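You operate a simulated robot arm through the tools that you are given. There is no shell and no other tool.

You are at the controls of a simulated robot arm. One attempt, no reset.

TASK
Switch INHIBIT on for the blue card on the job label and move the blue plug to its socket.
Fine: the socket with the same number; blue switch to SET-UP first, back to RUN at the end; the plug in TEST stays. Where these are worked on the way, their far stop is far enough and under half their travel is too little: blue switch.

The check looks at the end state, three seconds after you hand in, the way a careful person would. Anything else that was tipped, shoved, dropped, spilled or broken makes it a failure.

THE ROBOT
A 6-joint arm with a two-finger gripper, fixed in place. Base frame: the origin is at the foot of the arm, x ahead of it, y to its left, z up. Lengths are in mm, angles in degrees, forces in N, time in s.
Its first joint turns from -166.0 to 166.0 degrees. Payload 2.45 kg.
Tool frame: the origin (TCP) lies between the finger pads and is the grasp point; the fingertips stand 20 mm ahead of it; z points along the fingers, y is the line along which they close. Largest opening 140 mm; the body of the gripper starts 168 mm behind the TCP.
Orientation is that of the tool frame in the base frame, as [roll, pitch, yaw] about the fixed x, y, z axes, in that order (R = Rz(yaw) Ry(pitch) Rx(roll)). With the fingers straight down and closing along the base's y, the tool's x points along the base's -x, its y along +y and its z along -z.

THE INTERFACE
- The arm moves only by the tool jog_arm. Its argument "deltas" is a list of rows, each a list of 2 entries, a list of its own where there are three numbers: the shift along the base's x, y, z in mm, then the turn, a rotation vector about the base's x, y, z in degrees. In form: [[[tx, ty, tz], [rx, ry, rz]], ...]. A call has 1 to 20 rows; each row shifts and turns the commanded pose from where the row before left it. "gripper" is the opening, from 0 (shut) to 1 (fully open), set as the call begins (left out, the last holds). A row lasts 0.2 s, in which the tool goes at most 50 mm and 8.6 degrees; a call with a longer step from one row to the next is refused whole, and so is a gripper value outside its range. Where a pose cannot be reached the arm comes as near as it can. A force on the tool above 50 N (or 10 N above the force at the start of the call, whichever is more), or a blocked arm, ends the call early, and 0.2 s more pass. The fingers move at their own pace (about 45 mm/s each) and stop on an object; they squeeze with about 20 N. The grip force told is the motor's: it shows also when the fingers shut on nothing. Time passes only in rows, and 0.2 s behind the last, so rows that do not move let the fingers close. The reply holds the time, the measured pose of the TCP, the force on the tool along the base axes, the opening and the grip force, in the units named above and with some noise, with the torque about the TCP (base axes, N m) and any sound that the robot's microphone picked up.
- Cameras (640 x 400 px; columns grow to the right, rows downward): "scene" is fixed at [60.8, -492.6, 1147]; the picture's right is [0.83, -0.56, 0.00], its down [-0.18, -0.26, -0.95] and it looks along [0.54, 0.78, -0.31] (base axes); focal length 374 px, centre (320, 200). "wrist" rides on the gripper at [78, 11, -209] in the tool frame; the picture's right is [-0.14, 0.99, 0.00], its down [-0.92, -0.13, -0.37] and it looks along [-0.37, -0.05, 0.93] (tool axes); focal length 280 px, centre (320, 200). There is no depth. A picture from a camera that has moved, and an enlarged one, comes with that camera's place and axes in the base frame and with its lens. The place of the scene camera against the robot may be out by one fixed shift of up to 18 mm in any direction.
- get_image(camera): a new picture of that camera. The clock stands still meanwhile.
- enlarge(camera, box): a new picture of the part [left, top, right, bottom] of that camera's present view, enlarged. The clock stands still meanwhile.
- job_done(): hands the job in; it is judged then, once.

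Nothing tells you positions but the pictures and the camera data. Unless the task says otherwise, let go and move clear before handing in.

The tools are called as name(argument=value, ...) on one line, values as JSON. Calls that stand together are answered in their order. jog_arm: Moves the arm, as the interface text tells. Its arguments: {"type":"object","properties":{"deltas":{"type":"array","items":{"type":"array"}},"gripper":{"type":"number"}},"required":["deltas"]} The other tools are called the same way: get_image (camera) takes a picture; enlarge (camera, box) takes an enlarged picture of a part of a camera's view; job_done () hands the job in.

At the start:

```text
time_s: 0.0
position: [605.3, 452.0, 1043.6]
tcp_rot: [179.9, 0.0, -180.0]
ft_force: [-0.5, 0.5, 0.9]
moment: [0.0, 0.0, 0.01]
gripper_width: 140.1
grasp_force: 0.1
```

scene: 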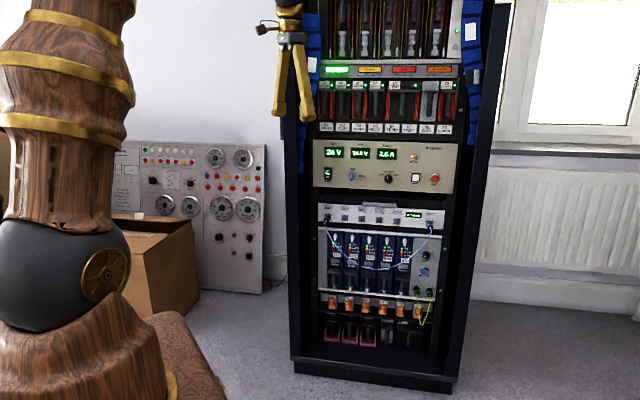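
wrist: 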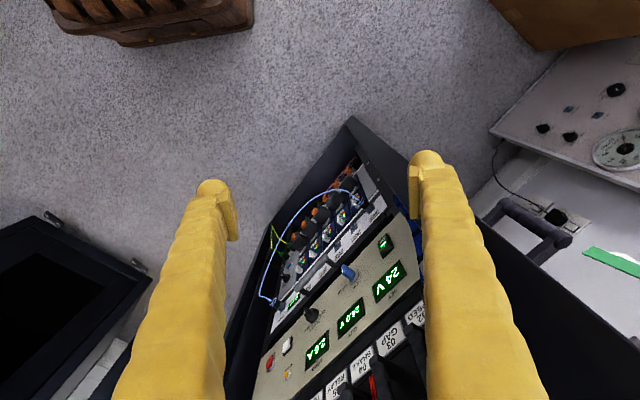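

I see a rack with several panels; a card cage with five blue-ish cards, cables and orange plugs. I'll enlarge the views to read labels before doing anything.

enlarge(camera="scene", box=[310, 190, 460, 290])

enlarge(camera="scene", box=[310, 270, 460, 370])

enlarge(camera="scene", box=[300, 120, 460, 220])

enlarge(camera="scene", box=[300, 40, 480, 150])

enlarge(camera="scene", box=[110, 130, 280, 240])

```text
4.00 times, centred on (385, 240) of scene
camera zoom: at [60.8, -492.6, 1147.0], right [0.83, -0.56, 0.0], down [-0.18, -0.26, -0.95], along [0.54, 0.78, -0.31], focal length 1495 px, centre (60, 40)
```

zoom: 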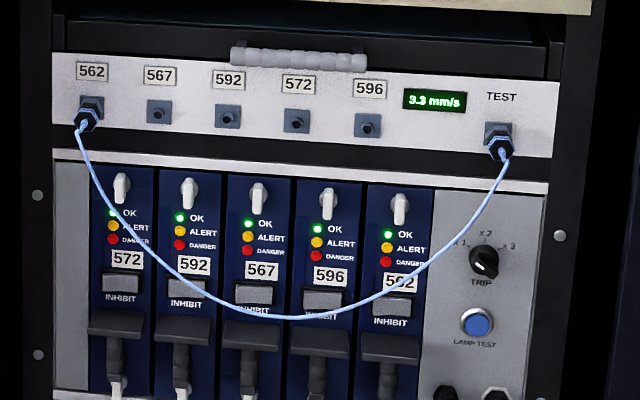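

```text
4.00 times, centred on (385, 320) of scene
camera zoom: at [60.8, -492.6, 1147.0], right [0.83, -0.56, 0.0], down [-0.18, -0.26, -0.95], along [0.54, 0.78, -0.31], focal length 1495 px, centre (60, -280)
```

zoom: 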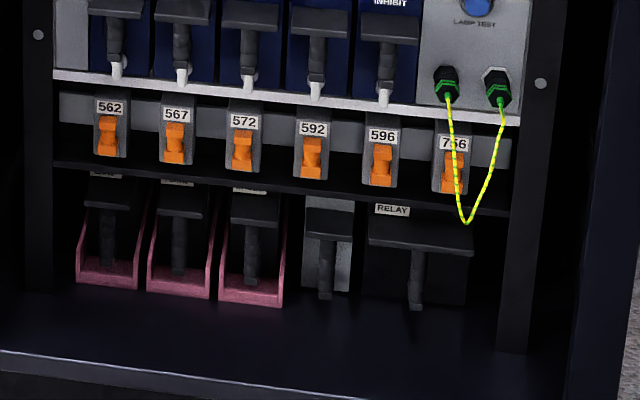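

```text
4.00 times, centred on (380, 170) of scene
camera zoom: at [60.8, -492.6, 1147.0], right [0.83, -0.56, 0.0], down [-0.18, -0.26, -0.95], along [0.54, 0.78, -0.31], focal length 1495 px, centre (80, 320)
```

zoom: 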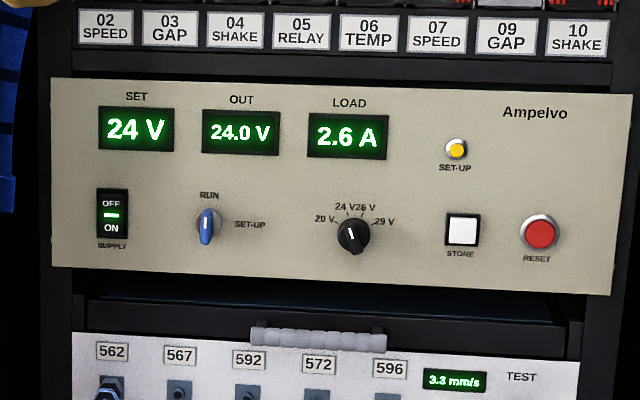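

```text
3.56 times, centred on (390, 95) of scene
camera zoom: at [60.8, -492.6, 1147.0], right [0.83, -0.56, 0.0], down [-0.18, -0.26, -0.95], along [0.54, 0.78, -0.31], focal length 1329 px, centre (71, 573)
```

zoom: 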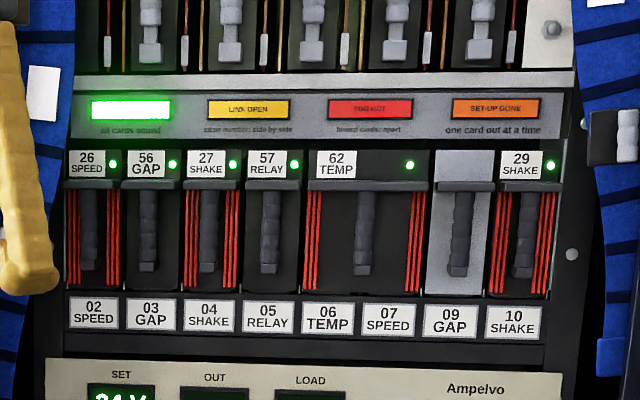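

```text
3.64 times, centred on (195, 185) of scene
camera zoom: at [60.8, -492.6, 1147.0], right [0.83, -0.56, 0.0], down [-0.18, -0.26, -0.95], along [0.54, 0.78, -0.31], focal length 1359 px, centre (774, 254)
```

zoom: 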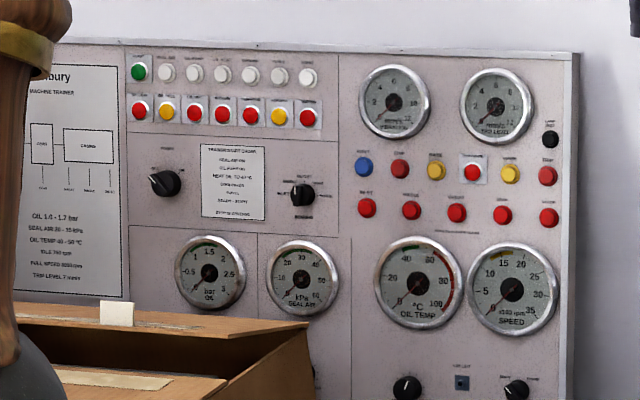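

I need the job label; the white tags on the blue straps, and other paper pieces, are candidates. I'll look closer at them.

enlarge(camera="scene", box=[295, 30, 345, 90])

enlarge(camera="scene", box=[440, 0, 500, 100])

enlarge(camera="scene", box=[300, 0, 480, 80])

enlarge(camera="scene", box=[325, 160, 385, 200])

enlarge(camera="scene", box=[240, 0, 330, 60])

enlarge(camera="wrist", box=[230, 120, 450, 260])

enlarge(camera="wrist", box=[230, 250, 450, 400])

```text
6.67 times, centred on (320, 60) of scene
camera zoom: at [60.8, -492.6, 1147.0], right [0.83, -0.56, 0.0], down [-0.18, -0.26, -0.95], along [0.54, 0.78, -0.31], focal length 2492 px, centre (320, 1133)
```

zoom: 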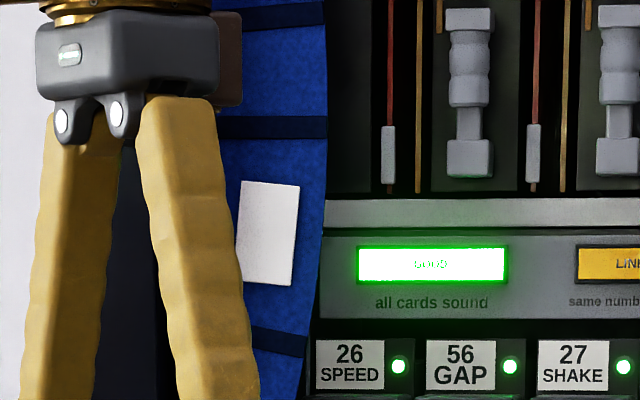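

```text
4.00 times, centred on (470, 50) of scene
camera zoom: at [60.8, -492.6, 1147.0], right [0.83, -0.56, 0.0], down [-0.18, -0.26, -0.95], along [0.54, 0.78, -0.31], focal length 1495 px, centre (-280, 800)
```

zoom: 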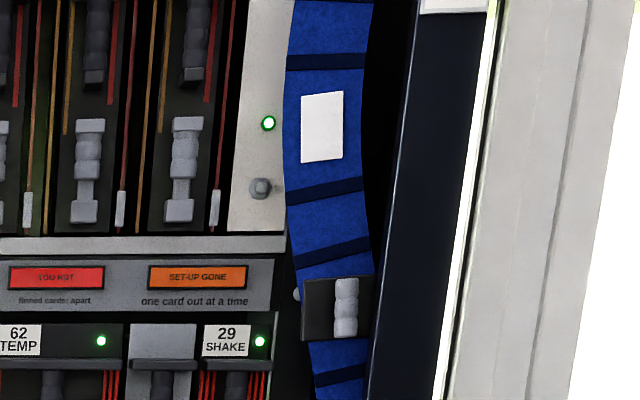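

```text
3.56 times, centred on (390, 40) of scene
camera zoom: at [60.8, -492.6, 1147.0], right [0.83, -0.56, 0.0], down [-0.18, -0.26, -0.95], along [0.54, 0.78, -0.31], focal length 1329 px, centre (71, 769)
```

zoom: 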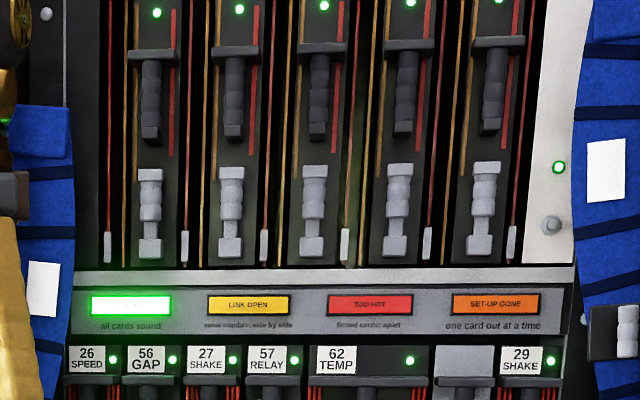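

```text
10.00 times, centred on (355, 180) of scene
camera zoom: at [60.8, -492.6, 1147.0], right [0.83, -0.56, 0.0], down [-0.18, -0.26, -0.95], along [0.54, 0.78, -0.31], focal length 3737 px, centre (-30, 400)
```

zoom: 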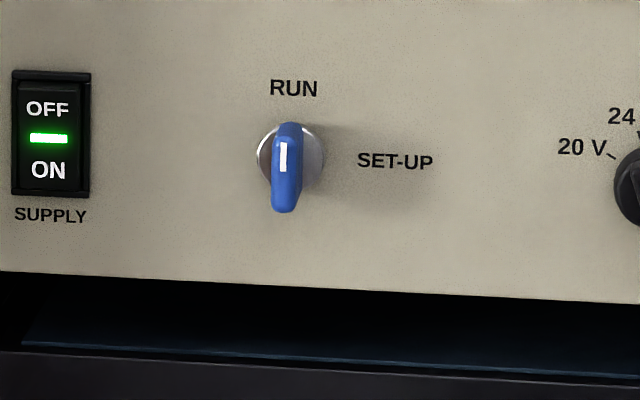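

```text
6.67 times, centred on (285, 30) of scene
camera zoom: at [60.8, -492.6, 1147.0], right [0.83, -0.56, 0.0], down [-0.18, -0.26, -0.95], along [0.54, 0.78, -0.31], focal length 2492 px, centre (553, 1333)
```

zoom: 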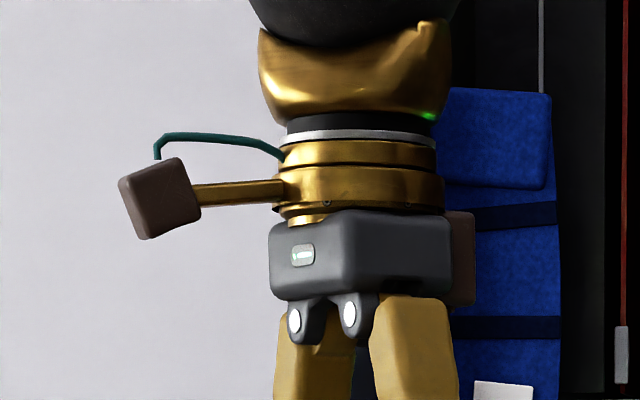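

```text
2.86 times, centred on (340, 190) of wrist
camera zoom: at [527.4, 462.4, 1253.0], right [0.14, 0.99, 0.0], down [0.92, -0.13, 0.37], along [0.37, -0.05, -0.93], focal length 801 px, centre (263, 229)
```

zoom: 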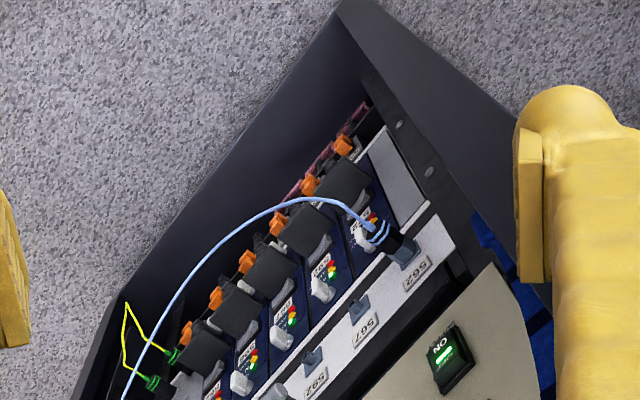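

```text
2.67 times, centred on (340, 325) of wrist
camera zoom: at [527.4, 462.4, 1253.0], right [0.14, 0.99, 0.0], down [0.92, -0.13, 0.37], along [0.37, -0.05, -0.93], focal length 748 px, centre (267, -133)
```

zoom: 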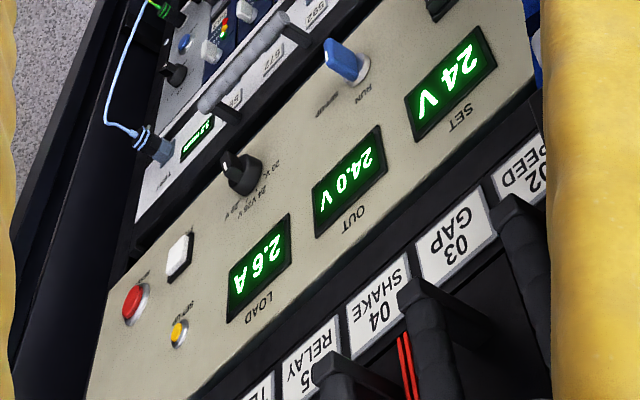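

The job label isn't in any view so far; the power unit's blue switch is at RUN, and the rack front faces roughly (-0.72, -0.69) with the 562 plug near (804, 537, 640). I'll back the tool away from the rack and turn it toward the rack front to look for the label.

jog_arm(deltas=[[[10, -42, -6], [0, 0, 6.25]], [[10, -42, -6], [0, 0, 6.25]], [[10, -42, -6], [0, 0, 6.25]], [[10, -42, -6], [0, 0, 6.25]], [[10, -42, -6], [0, 0, 6.25]], [[10, -42, -6], [0, 0, 6.25]], [[10, -42, -6], [0, 0, 6.3]]])

get_image(camera="wrist")

```text
time_s: 1.6
position: [674.7, 157.3, 1002.2]
tcp_rot: [179.9, 0.1, -136.1]
ft_force: [0.9, -0.3, -0.3]
moment: [0.0, 0.01, 0.0]
gripper_width: 139.9
grasp_force: 0.0
```

```text
taken
camera wrist: at [611.4, 110.4, 1210.2], right [-0.59, 0.81, 0.0], down [0.75, 0.55, 0.37], along [0.3, 0.22, -0.93], focal length 280 px, centre (320, 200)
```

wrist: 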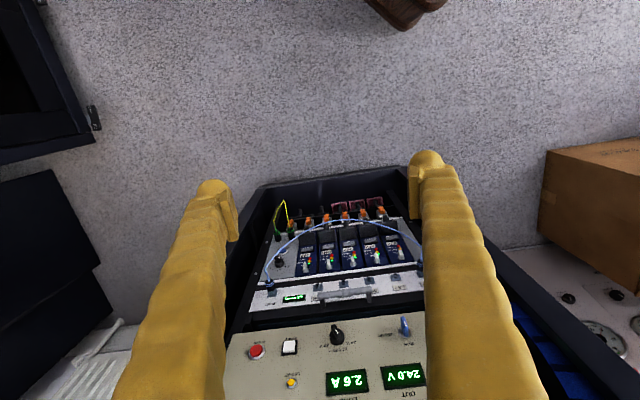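

The panels look aligned with the camera now. I'll tilt the tool forward toward the rack in steps, taking pictures.

jog_arm(deltas=[[[0, 0, 0], [5.65, -5.89, 0]], [[0, 0, 0], [5.65, -5.89, 0]], [[0, 0, 0], [5.65, -5.89, 0]], [[0, 0, 0], [5.65, -5.89, 0]], [[0, 0, 0], [5.65, -5.89, 0]], [[0, 0, 0], [5.65, -5.89, 0]]])

get_image(camera="wrist")

get_image(camera="scene")

```text
time_s: 3.0
position: [674.0, 157.1, 1003.7]
tcp_rot: [-179.9, 49.0, -136.1]
ft_force: [0.2, 0.1, 1.2]
moment: [-0.03, 0.04, 0.01]
gripper_width: 140.3
grasp_force: 0.0
```

```text
taken
camera wrist: at [517.0, 20.3, 1079.7], right [-0.62, 0.78, 0.1], down [0.32, 0.13, 0.94], along [0.71, 0.61, -0.33], focal length 280 px, centre (320, 200)
```

wrist: 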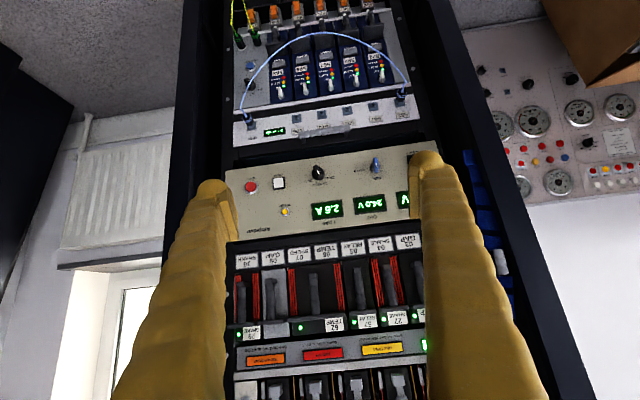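

```text
taken
```

scene: 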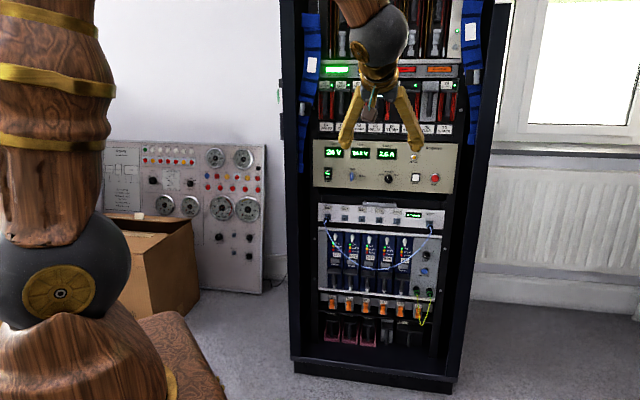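

The arm obeys well. Continuing the tilt to horizontal to see the upper part of the rack.

jog_arm(deltas=[[[0, 0, 0], [5.65, -5.89, 0]], [[0, 0, 0], [5.65, -5.89, 0]], [[0, 0, 0], [5.65, -5.89, 0]], [[0, 0, 0], [5.65, -5.89, 0]], [[0, 0, 0], [5.65, -5.89, 0]]])

get_image(camera="wrist")

get_image(camera="scene")

```text
time_s: 4.2
position: [710.8, 151.9, 1016.9]
tcp_rot: [131.7, 89.6, 175.6]
ft_force: [-0.3, -0.5, -0.7]
moment: [-0.01, -0.01, -0.01]
gripper_width: 140.1
grasp_force: 0.0
out of reach, approached as far as the arm can: row 3, 4, 5
```

```text
taken
camera wrist: at [553.1, 14.5, 938.9], right [-0.69, 0.71, 0.14], down [-0.17, -0.35, 0.92], along [0.71, 0.61, 0.36], focal length 280 px, centre (320, 200)
```

wrist: 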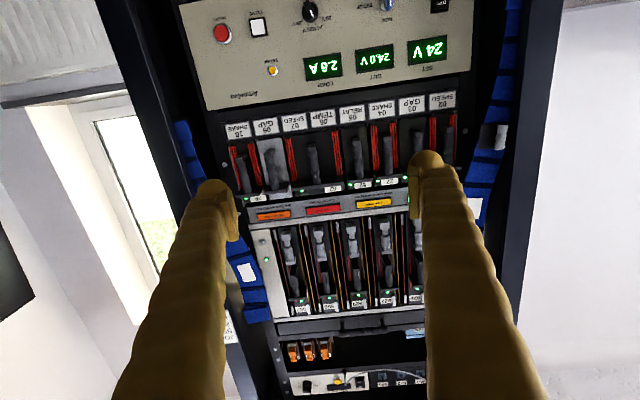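

```text
taken
```

scene: 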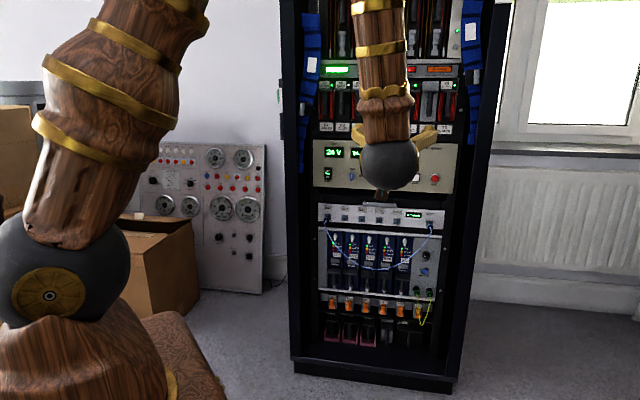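

There's more equipment above and white labels to the left side of the rack. Enlarging these.

enlarge(camera="wrist", box=[200, 300, 440, 400])

enlarge(camera="wrist", box=[160, 220, 280, 360])

enlarge(camera="wrist", box=[420, 80, 540, 240])

enlarge(camera="wrist", box=[230, 180, 440, 320])

```text
2.67 times, centred on (320, 350) of wrist
camera zoom: at [553.1, 14.5, 938.9], right [-0.69, 0.71, 0.14], down [-0.17, -0.35, 0.92], along [0.71, 0.61, 0.36], focal length 748 px, centre (320, -200)
```

zoom: 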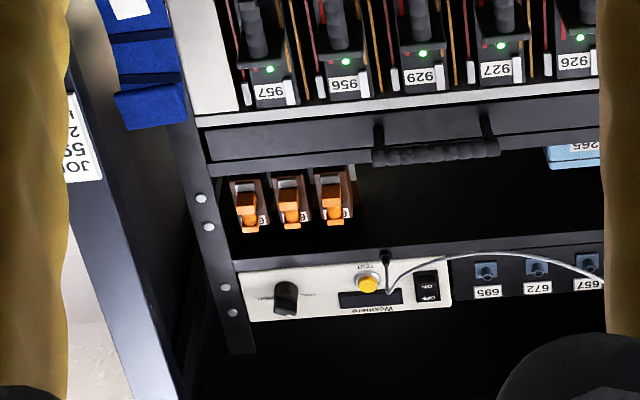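

```text
2.86 times, centred on (220, 290) of wrist
camera zoom: at [553.1, 14.5, 938.9], right [-0.69, 0.71, 0.14], down [-0.17, -0.35, 0.92], along [0.71, 0.61, 0.36], focal length 801 px, centre (606, -57)
```

zoom: 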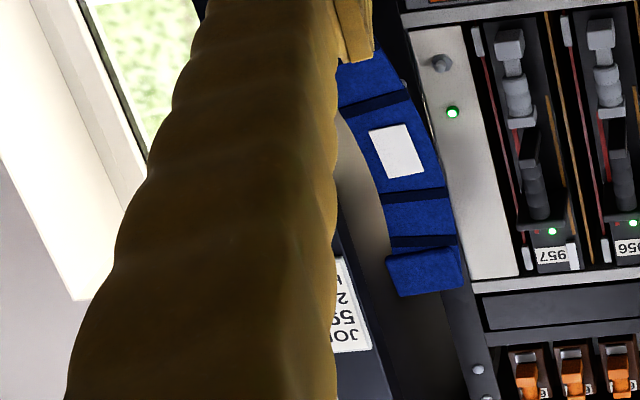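

```text
2.50 times, centred on (480, 160) of wrist
camera zoom: at [553.1, 14.5, 938.9], right [-0.69, 0.71, 0.14], down [-0.17, -0.35, 0.92], along [0.71, 0.61, 0.36], focal length 701 px, centre (-80, 300)
```

zoom: 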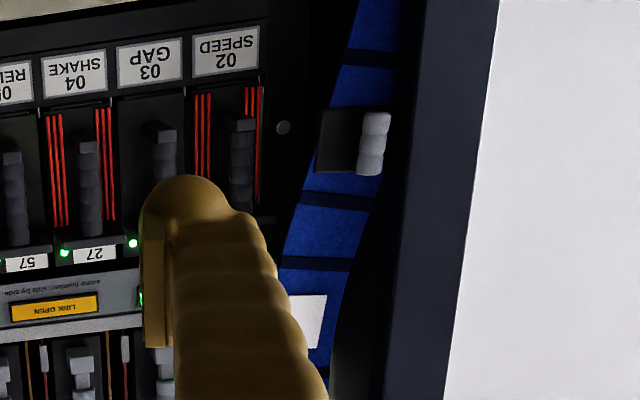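

```text
2.86 times, centred on (335, 250) of wrist
camera zoom: at [553.1, 14.5, 938.9], right [-0.69, 0.71, 0.14], down [-0.17, -0.35, 0.92], along [0.71, 0.61, 0.36], focal length 801 px, centre (277, 57)
```

zoom: 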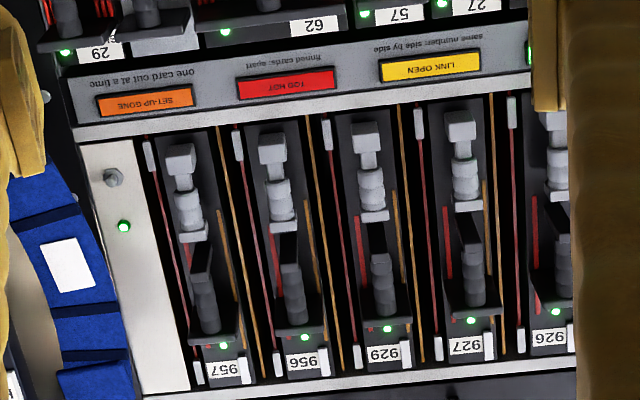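

I found a "JOB 59…" label on the rack's right-hand post, half hidden by a finger. I'll shift sideways and up to read it.

jog_arm(deltas=[[[30, -31, 20], [0, 0, 0]], [[30, -31, 20], [0, 0, 0]], [[30, -31, 20], [0, 0, 0]]])

get_image(camera="wrist")

```text
time_s: 5.0
position: [801.9, 58.9, 1076.9]
tcp_rot: [168.9, 89.8, -147.2]
ft_force: [-0.4, -0.8, 0.1]
moment: [0.02, 0.06, 0.03]
gripper_width: 140.3
grasp_force: 0.1
```

```text
taken
camera wrist: at [644.5, -78.7, 998.4], right [-0.69, 0.72, 0.14], down [-0.17, -0.35, 0.92], along [0.71, 0.61, 0.36], focal length 280 px, centre (320, 200)
```

wrist: 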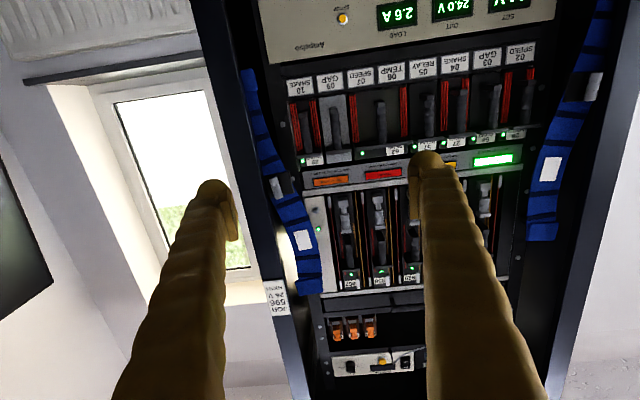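

enlarge(camera="wrist", box=[250, 270, 310, 325])

enlarge(camera="wrist", box=[230, 0, 560, 180])

```text
7.27 times, centred on (280, 298) of wrist
camera zoom: at [644.5, -78.7, 998.4], right [-0.69, 0.72, 0.14], down [-0.17, -0.35, 0.92], along [0.71, 0.61, 0.36], focal length 2039 px, centre (611, -509)
```

zoom: 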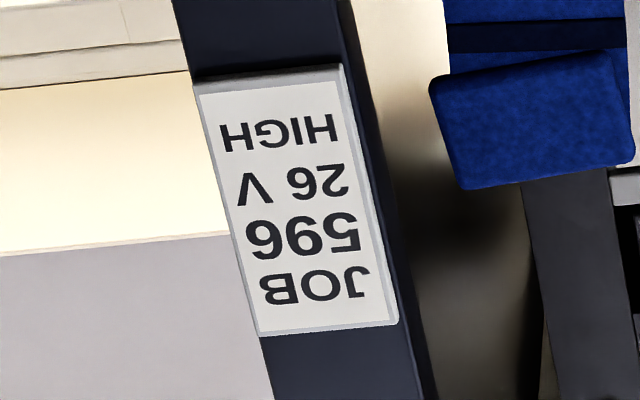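

```text
1.94 times, centred on (395, 90) of wrist
camera zoom: at [644.5, -78.7, 998.4], right [-0.69, 0.72, 0.14], down [-0.17, -0.35, 0.92], along [0.71, 0.61, 0.36], focal length 544 px, centre (174, 413)
```

zoom: 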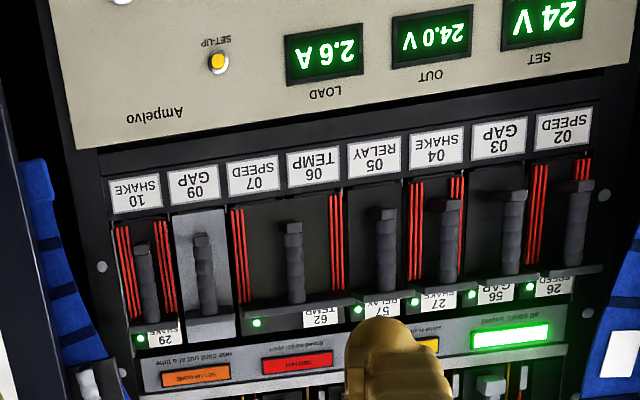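

The job label reads "JOB 596 / 26 V / HIGH" – so card 596 (fourth blue card) and socket 596 (fifth in the row). Blue switch is estimated at about (863, 473, 825); I'll move in front of it at about 150 mm stand-off to measure it.

jog_arm(deltas=[[[-5, 34, -28], [0, 0, 0]], [[-5, 34, -28], [0, 0, 0]], [[-5, 34, -28], [0, 0, 0]], [[-5, 34, -28], [0, 0, 0]], [[-5, 34, -28], [0, 0, 0]], [[-5, 34, -28], [0, 0, 0]], [[-5, 34, -28], [0, 0, 0]], [[-5, 34, -28], [0, 0, 0]], [[-5, 34, -28], [0, 0, 0]]])

get_image(camera="wrist")

get_image(camera="scene")

```text
time_s: 7.0
position: [839.8, 353.5, 929.0]
tcp_rot: [112.1, 87.8, 156.5]
ft_force: [0.4, 0.8, 0.1]
moment: [0.01, 0.01, -0.02]
gripper_width: 139.9
grasp_force: 0.0
out of reach, approached as far as the arm can: row 4, 5, 6, 7, 8, 9
```

```text
taken
camera wrist: at [681.4, 216.3, 852.3], right [-0.69, 0.7, 0.17], down [-0.14, -0.36, 0.92], along [0.71, 0.61, 0.35], focal length 280 px, centre (320, 200)
```

wrist: 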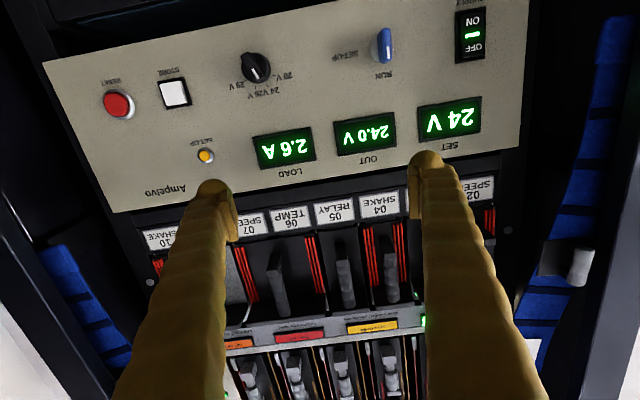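

```text
taken
```

scene: 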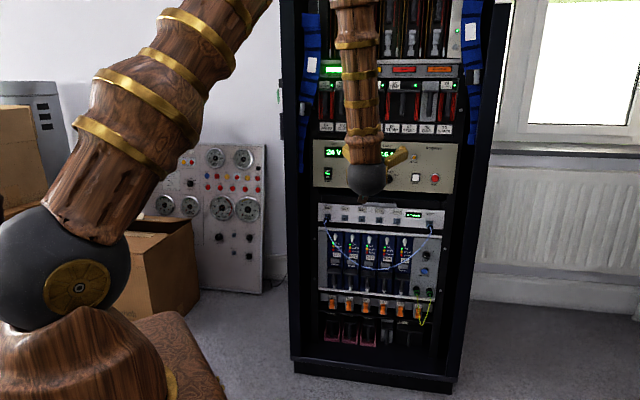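

Label read: job 596. The arm ran against a reach limit with the tool fully horizontal here, so I'll try it with the tool nosed down about 15° and see how near the blue switch it gets.

jog_arm(deltas=[[[-9.8, 10.1, -20.8], [-2.07, 2.16, 0]], [[-9.8, 10.1, -20.8], [-2.07, 2.16, 0]], [[-9.8, 10.1, -20.8], [-2.07, 2.16, 0]], [[-9.8, 10.1, -20.8], [-2.07, 2.16, 0]], [[-9.8, 10.1, -20.8], [-2.07, 2.16, 0]]])

get_image(camera="wrist")

get_image(camera="scene")

```text
time_s: 8.2
position: [831.6, 401.6, 867.2]
tcp_rot: [176.8, 74.6, -139.0]
ft_force: [-0.8, 0.1, -0.2]
moment: [0.02, 0.03, 0.0]
gripper_width: 140.0
grasp_force: 0.0
out of reach, approached as far as the arm can: row 1, 2, 3, 4, 5
```

```text
taken
camera wrist: at [664.2, 253.7, 847.1], right [-0.66, 0.74, 0.15], down [0.02, -0.18, 0.98], along [0.75, 0.65, 0.1], focal length 280 px, centre (320, 200)
```

wrist: 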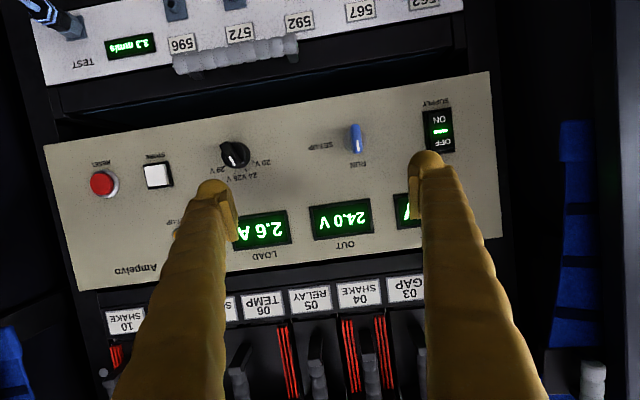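

```text
taken
```

scene: 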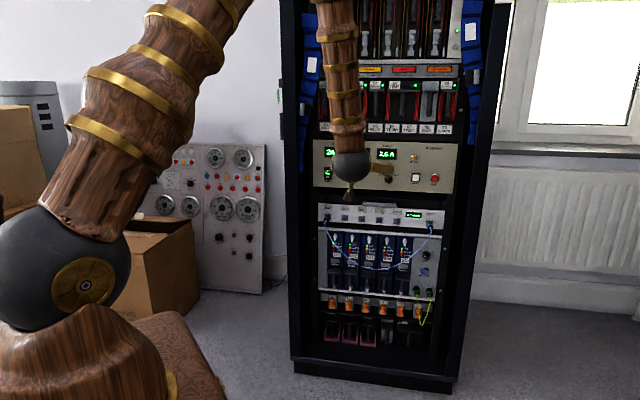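

I think the arm's wrist joints got wound the wrong way when I tilted beside the forearm. I'll back away from the rack, return the tool to pointing down, and then tilt forward again in line with the arm so the wrist takes its natural posture.

jog_arm(deltas=[[[-30, -29, 12], [0, 0, 0]], [[-30, -29, 12], [0, 0, 0]], [[-30, -29, 12], [0, 0, 0]], [[-2, -19, 12], [-5.18, 5.4, 0]], [[-2, -19, 12], [-5.18, 5.4, 0]], [[-2, -19, 12], [-5.18, 5.4, 0]], [[-2, -19, 12], [-5.18, 5.4, 0]], [[-2, -19, 12], [-5.18, 5.4, 0]], [[-2, -19, 12], [-5.18, 5.4, 0]], [[-2, -19, 12], [-5.18, 5.4, 0]], [[-2, -19, 12], [-5.18, 5.4, 0]], [[-2, -19, 12], [-5.18, 5.4, 0]], [[-2, -19, 12], [-5.18, 5.4, 0]]])

get_image(camera="scene")

get_image(camera="wrist")

```text
time_s: 11.0
position: [733.0, 122.4, 1041.3]
tcp_rot: [-180.0, 0.0, -136.4]
ft_force: [0.1, 0.8, -0.5]
moment: [0.01, -0.02, 0.02]
gripper_width: 139.7
grasp_force: 0.1
out of reach, approached as far as the arm can: row 1, 2, 3
```

```text
taken
```

scene: 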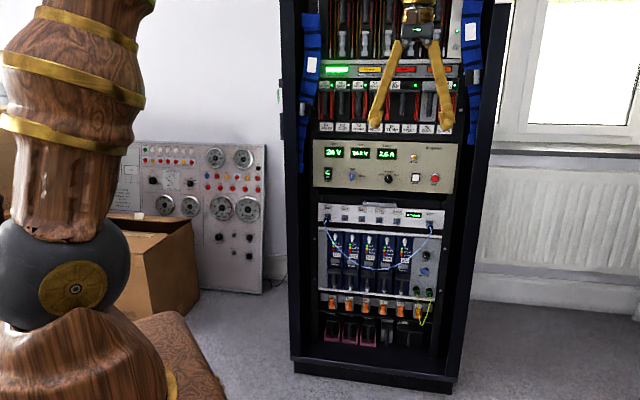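

```text
taken
camera wrist: at [670.0, 75.4, 1250.4], right [-0.59, 0.81, 0.0], down [0.75, 0.54, 0.37], along [0.3, 0.21, -0.93], focal length 280 px, centre (320, 200)
```

wrist: 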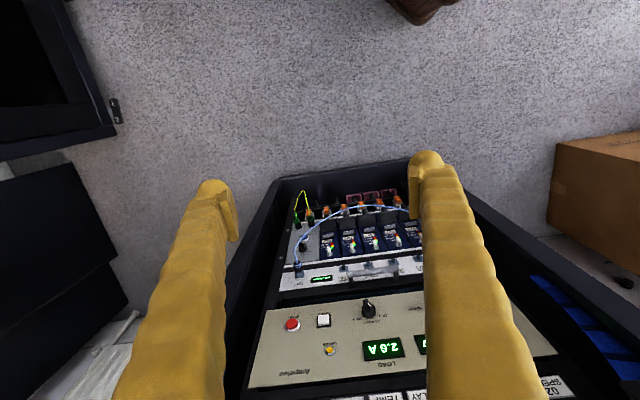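

Tool is down again and clear of the rack. Now I'll align the tool's heading with the arm plane and then tilt forward.

jog_arm(deltas=[[[0, 0, 0], [0, 0, -8.5]], [[0, 0, 0], [0, 0, -8.5]], [[0, 0, 0], [0, 0, -8.5]], [[0, 0, 0], [0, 0, -8.5]], [[12, 2.1, -3.7], [1.36, -8.1, 0]], [[12, 2.1, -3.7], [1.36, -8.1, 0]], [[12, 2.1, -3.7], [1.36, -8.1, 0]], [[12, 2.1, -3.7], [1.36, -8.1, 0]], [[12, 2.1, -3.7], [1.36, -8.1, 0]], [[12, 2.1, -3.7], [1.36, -8.1, 0]], [[12, 2.1, -3.7], [1.36, -8.1, 0]], [[12, 2.1, -3.7], [1.36, -8.1, 0]], [[12, 2.1, -3.7], [1.36, -8.1, 0]], [[12, 2.1, -3.7], [1.36, -8.1, 0]]])

get_image(camera="scene")

get_image(camera="wrist")

```text
time_s: 14.0
position: [853.8, 142.8, 1005.0]
tcp_rot: [-178.3, 82.2, -168.6]
ft_force: [-0.4, -0.4, 0.1]
moment: [0.02, 0.0, 0.01]
gripper_width: 140.2
grasp_force: 0.0
```

```text
taken
```

scene: 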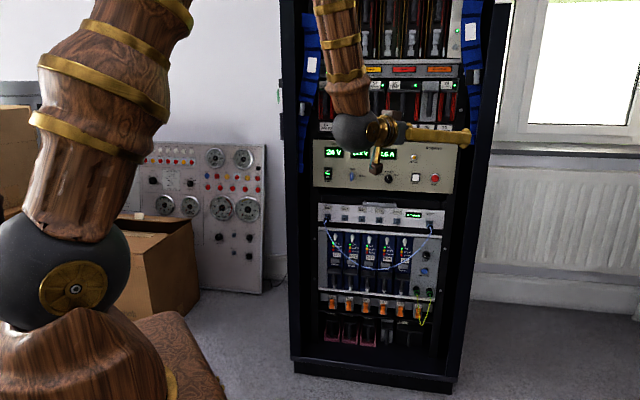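

```text
taken
camera wrist: at [637.8, 116.5, 954.6], right [-0.15, 0.98, 0.13], down [-0.22, -0.16, 0.96], along [0.97, 0.11, 0.24], focal length 280 px, centre (320, 200)
```

wrist: 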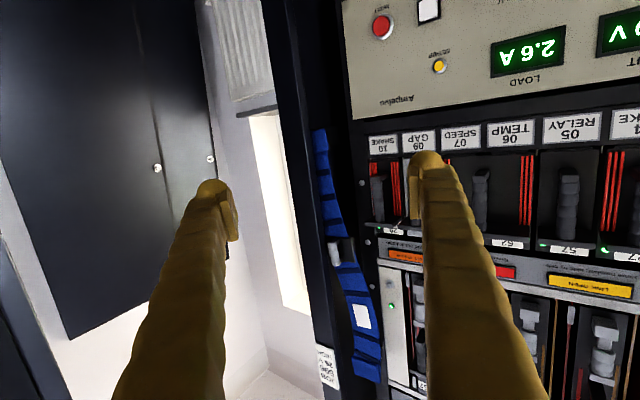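

No reach problem this time. Now I'll swing the tool to face the rack squarely and move in front of the blue switch.

jog_arm(deltas=[[[-11.3, 35.3, -22], [0, 0, 4.66]], [[-11.3, 35.3, -22], [0, 0, 4.66]], [[-11.3, 35.3, -22], [0, 0, 4.66]], [[-11.3, 35.3, -22], [0, 0, 4.66]], [[-11.3, 35.3, -22], [0, 0, 4.66]], [[-11.3, 35.3, -22], [0, 0, 4.66]], [[-11.3, 35.3, -22], [0, 0, 4.66]]])

get_image(camera="wrist")

```text
time_s: 15.6
position: [774.5, 388.2, 850.7]
tcp_rot: [-178.5, 82.2, -136.1]
ft_force: [0.1, 0.2, 0.0]
moment: [0.0, 0.05, -0.03]
gripper_width: 140.0
grasp_force: 0.1
```

```text
taken
camera wrist: at [607.3, 249.9, 800.8], right [-0.65, 0.75, 0.13], down [-0.09, -0.25, 0.96], along [0.75, 0.62, 0.24], focal length 280 px, centre (320, 200)
```

wrist: 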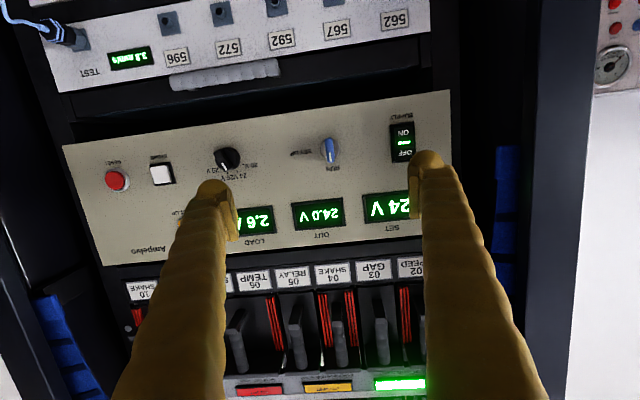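

The natural posture works: I'm now about 120 mm in front of the power-unit panel. I'll level the tool and take two pictures from shifted places to triangulate the switch, sockets and the rack's exact facing.

jog_arm(deltas=[[[-10, -10, -10], [5.26, -5.76, 0]], [[0, 0, -10], [0, 0, 0]]])

get_image(camera="wrist")

enlarge(camera="wrist", box=[40, 0, 440, 250])

```text
time_s: 16.2
position: [765.7, 379.1, 830.4]
tcp_rot: [-90.0, 89.8, -47.9]
ft_force: [0.3, 0.7, -0.2]
moment: [0.01, -0.01, -0.02]
gripper_width: 139.8
grasp_force: 0.1
```

```text
taken
camera wrist: at [603.8, 245.7, 751.6], right [-0.67, 0.73, 0.13], down [-0.19, -0.34, 0.92], along [0.72, 0.59, 0.37], focal length 280 px, centre (320, 200)
```

wrist: 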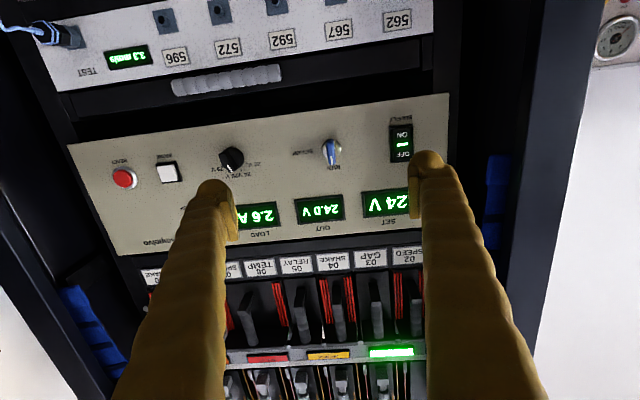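

```text
1.60 times, centred on (240, 125) of wrist
camera zoom: at [603.8, 245.7, 751.6], right [-0.67, 0.73, 0.13], down [-0.19, -0.34, 0.92], along [0.72, 0.59, 0.37], focal length 449 px, centre (448, 320)
```

zoom: 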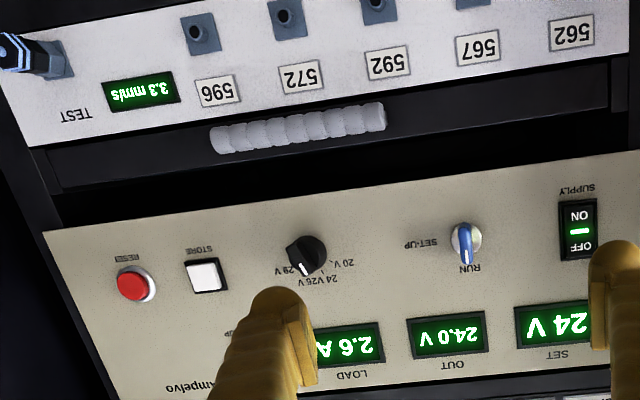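

Taking a second view 120 mm to the rack's right for the baseline.

jog_arm(deltas=[[[27, -29.6, 0], [0, 0, 0]], [[27, -29.6, 0], [0, 0, 0]], [[27, -29.6, 0], [0, 0, 0]]])

get_image(camera="wrist")

enlarge(camera="wrist", box=[40, 0, 440, 250])

```text
time_s: 17.0
position: [846.3, 290.5, 829.2]
tcp_rot: [-109.7, 89.7, -67.5]
ft_force: [0.2, 0.2, 0.0]
moment: [0.04, 0.01, 0.02]
gripper_width: 140.1
grasp_force: 0.1
```

```text
taken
camera wrist: at [684.6, 157.5, 750.9], right [-0.67, 0.73, 0.13], down [-0.19, -0.34, 0.92], along [0.72, 0.59, 0.36], focal length 280 px, centre (320, 200)
```

wrist: 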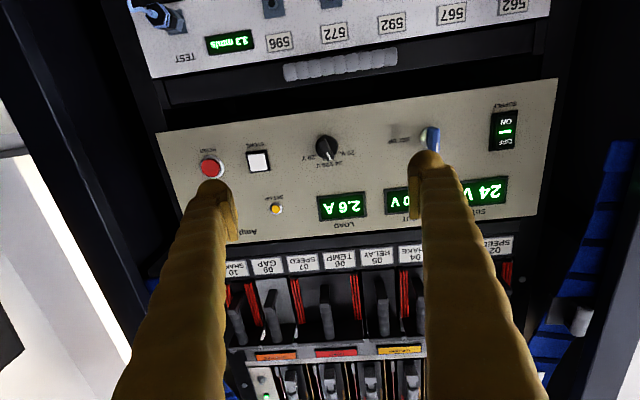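

```text
1.60 times, centred on (240, 125) of wrist
camera zoom: at [684.6, 157.5, 750.9], right [-0.67, 0.73, 0.13], down [-0.19, -0.34, 0.92], along [0.72, 0.59, 0.36], focal length 449 px, centre (448, 320)
```

zoom: 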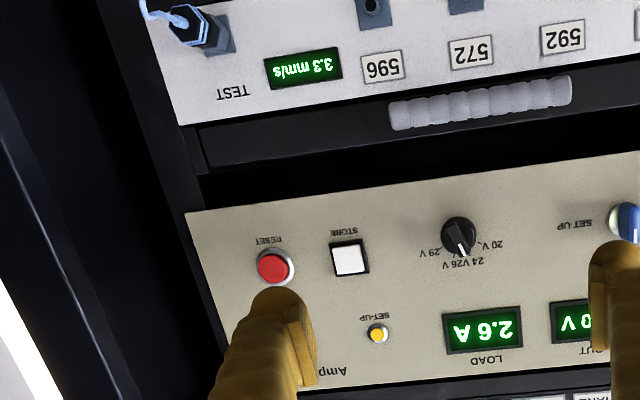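

Triangulation puts the blue switch at about (850, 475, 826), with the panel about 10–20 mm behind and the rack normal heading near 45.5°. I'll line up 84 mm off the panel with the fingers partly closed and check again.

jog_arm(deltas=[[[-11.7, 33, -0.9], [0, 0, 0.8]], [[-11.7, 33, -0.9], [0, 0, 0.8]], [[-11.7, 33, -0.9], [0, 0, 0.8]], [[-11.7, 33, -0.9], [0, 0, 0.7]], [[0, 0, 0], [0, 0, 0]]], gripper=0.4)

get_image(camera="wrist")

enlarge(camera="wrist", box=[240, 100, 400, 200])

```text
time_s: 18.2
position: [798.3, 422.0, 825.2]
tcp_rot: [-102.5, 89.7, -57.3]
ft_force: [0.3, -0.3, 0.7]
moment: [-0.04, -0.01, 0.0]
gripper_width: 56.2
grasp_force: 0.1
```

```text
taken
camera wrist: at [644.7, 280.9, 746.8], right [-0.7, 0.7, 0.13], down [-0.17, -0.35, 0.92], along [0.69, 0.63, 0.36], focal length 280 px, centre (320, 200)
```

wrist: 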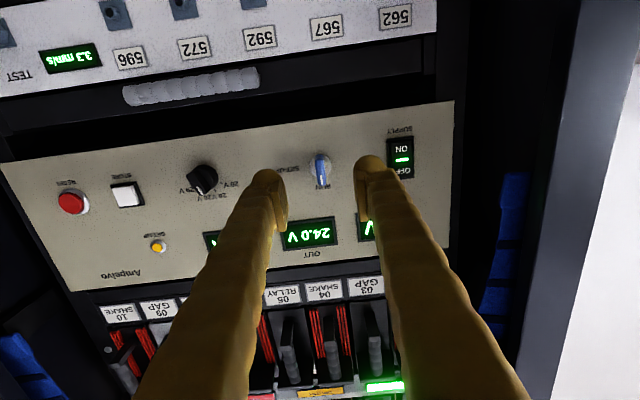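

```text
4.00 times, centred on (320, 150) of wrist
camera zoom: at [644.7, 280.9, 746.8], right [-0.7, 0.7, 0.13], down [-0.17, -0.35, 0.92], along [0.69, 0.63, 0.36], focal length 1122 px, centre (320, 400)
```

zoom: 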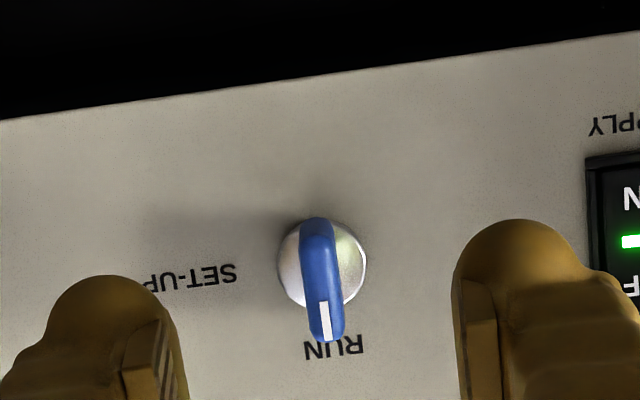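

The tool is nearly centred on the switch (within about 2 mm). Advancing 52 mm so the fingertips straddle the knob, then checking.

jog_arm(deltas=[[[9.0, 9.4, -0.4], [0, 0, 0]], [[9.0, 9.4, -0.4], [0, 0, 0]], [[9.0, 9.4, -0.4], [0, 0, 0]], [[9.0, 9.4, -0.3], [0, 0, 0]]])

get_image(camera="wrist")

enlarge(camera="wrist", box=[240, 100, 400, 200])

enlarge(camera="scene", box=[310, 120, 470, 220])

```text
time_s: 19.2
position: [834.0, 459.8, 824.1]
tcp_rot: [-99.1, 89.9, -54.0]
ft_force: [0.0, -1.0, 0.9]
moment: [0.03, 0.03, 0.03]
gripper_width: 56.2
grasp_force: 0.1
```

```text
taken
camera wrist: at [680.5, 319.3, 746.2], right [-0.7, 0.7, 0.13], down [-0.17, -0.35, 0.92], along [0.69, 0.63, 0.36], focal length 280 px, centre (320, 200)
```

wrist: 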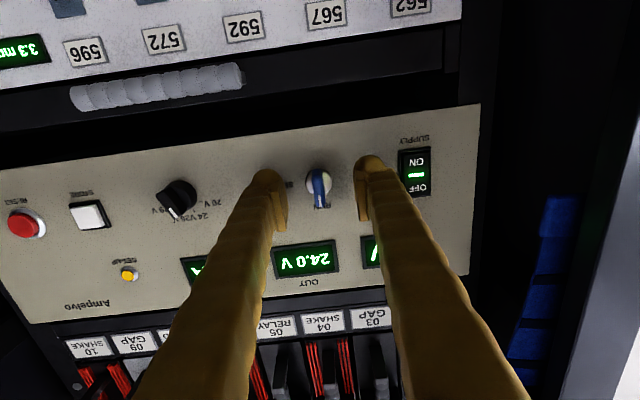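

```text
4.00 times, centred on (320, 150) of wrist
camera zoom: at [680.5, 319.3, 746.2], right [-0.7, 0.7, 0.13], down [-0.17, -0.35, 0.92], along [0.69, 0.63, 0.36], focal length 1122 px, centre (320, 400)
```

zoom: 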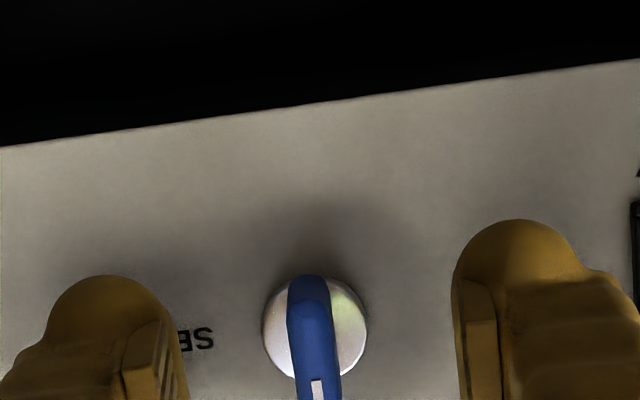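

```text
4.00 times, centred on (390, 170) of scene
camera zoom: at [60.8, -492.6, 1147.0], right [0.83, -0.56, 0.0], down [-0.18, -0.26, -0.95], along [0.54, 0.78, -0.31], focal length 1495 px, centre (40, 320)
```

zoom: 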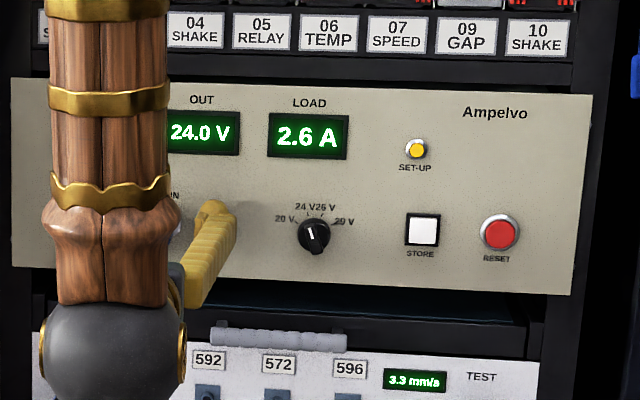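

The fingertips straddle the blue switch with about 8 mm to the panel. Closing on the blade.

jog_arm(deltas=[[[0, 0, 0], [0, 0, 0]], [[0, 0, 0], [0, 0, 0]], [[0, 0, 0], [0, 0, 0]], [[0, 0, 0], [0, 0, 0]], [[0, 0, 0], [0, 0, 0]]], gripper=0)

get_image(camera="wrist")

```text
time_s: 20.4
position: [833.3, 460.4, 825.6]
tcp_rot: [-100.4, 89.8, -55.3]
ft_force: [16.3, -6.3, -2.1]
moment: [0.05, 0.09, -0.15]
gripper_width: 8.0
grasp_force: 35.7
```

```text
taken
camera wrist: at [680.9, 319.0, 746.1], right [-0.7, 0.7, 0.13], down [-0.17, -0.35, 0.92], along [0.69, 0.62, 0.36], focal length 280 px, centre (320, 200)
```

wrist: 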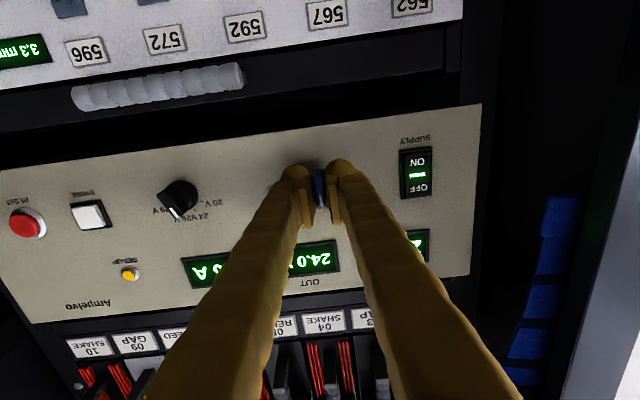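

Gripped on the 8 mm blade; a small sideways load shows I'm about 1 mm left, so I'll ease right and turn clockwise (RUN → SET-UP).

jog_arm(deltas=[[[0.7, -0.7, 0], [0, 0, 0]], [[0, 0, 0], [4.2, 4.28, 0]], [[0, 0, 0], [4.2, 4.28, 0]], [[0, 0, 0], [4.2, 4.28, 0]], [[0, 0, 0], [4.2, 4.28, 0]], [[0, 0, 0], [4.2, 4.28, 0]]])

get_image(camera="wrist")

```text
time_s: 21.8
position: [835.8, 457.6, 824.6]
tcp_rot: [90.4, 60.1, 135.6]
ft_force: [8.7, -3.5, -8.7]
moment: [-0.07, -0.02, -0.07]
gripper_width: 8.0
grasp_force: 35.6
```

```text
taken
camera wrist: at [654.8, 344.4, 762.5], right [-0.56, 0.56, 0.61], down [0.15, -0.66, 0.74], along [0.82, 0.5, 0.29], focal length 280 px, centre (320, 200)
```

wrist: 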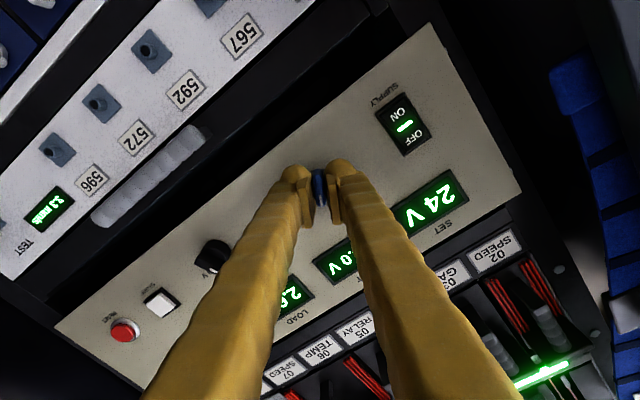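

The knob turns with the fingers (30° so far, light loads). Continuing to 90°.

jog_arm(deltas=[[[0, 0, 0], [4.9, 5.0, 0]], [[0, 0, 0], [4.9, 5.0, 0]], [[0, 0, 0], [4.9, 5.0, 0]], [[0, 0, 0], [4.9, 5.0, 0]], [[0, 0, 0], [4.9, 5.0, 0]], [[0, 0, 0], [4.9, 5.0, 0]], [[0, 0, 0], [4.9, 5.0, 0]], [[0, 0, 0], [4.9, 5.0, 0]]])

get_image(camera="wrist")

enlarge(camera="scene", box=[310, 120, 470, 220])

```text
time_s: 23.5
position: [836.3, 460.5, 822.9]
tcp_rot: [90.5, 7.9, 135.6]
ft_force: [8.1, 8.7, -9.6]
moment: [-0.08, 0.07, 0.01]
gripper_width: 8.1
grasp_force: 35.9
stopped in row 8: the force on the tool passed its limit at 52 N (the readings are from after the stop); the commanded pose is now the measured one
```

```text
taken
camera wrist: at [634.1, 364.9, 824.4], right [0.01, 0.01, 1.0], down [0.4, -0.91, 0.0], along [0.91, 0.4, -0.01], focal length 280 px, centre (320, 200)
```

wrist: 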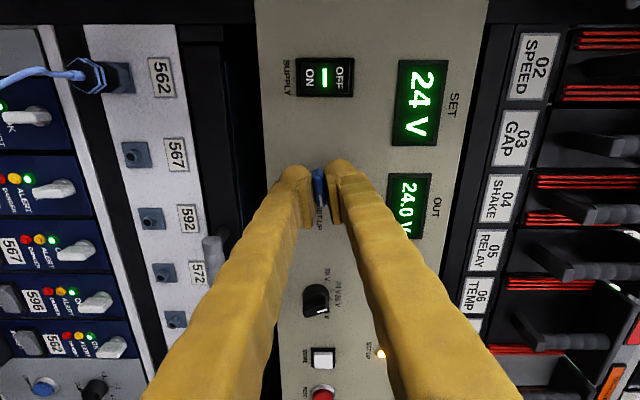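

```text
4.00 times, centred on (390, 170) of scene
camera zoom: at [60.8, -492.6, 1147.0], right [0.83, -0.56, 0.0], down [-0.18, -0.26, -0.95], along [0.54, 0.78, -0.31], focal length 1495 px, centre (40, 320)
```

zoom: 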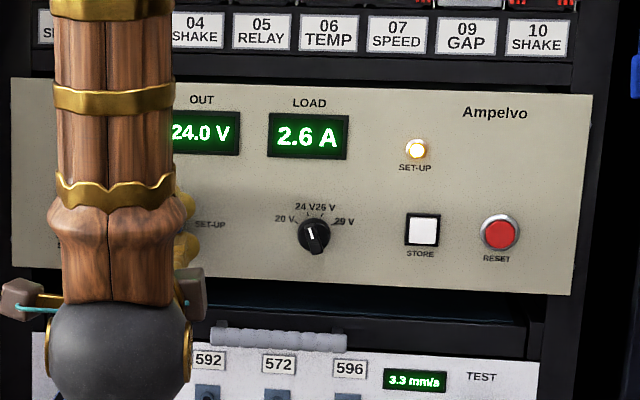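

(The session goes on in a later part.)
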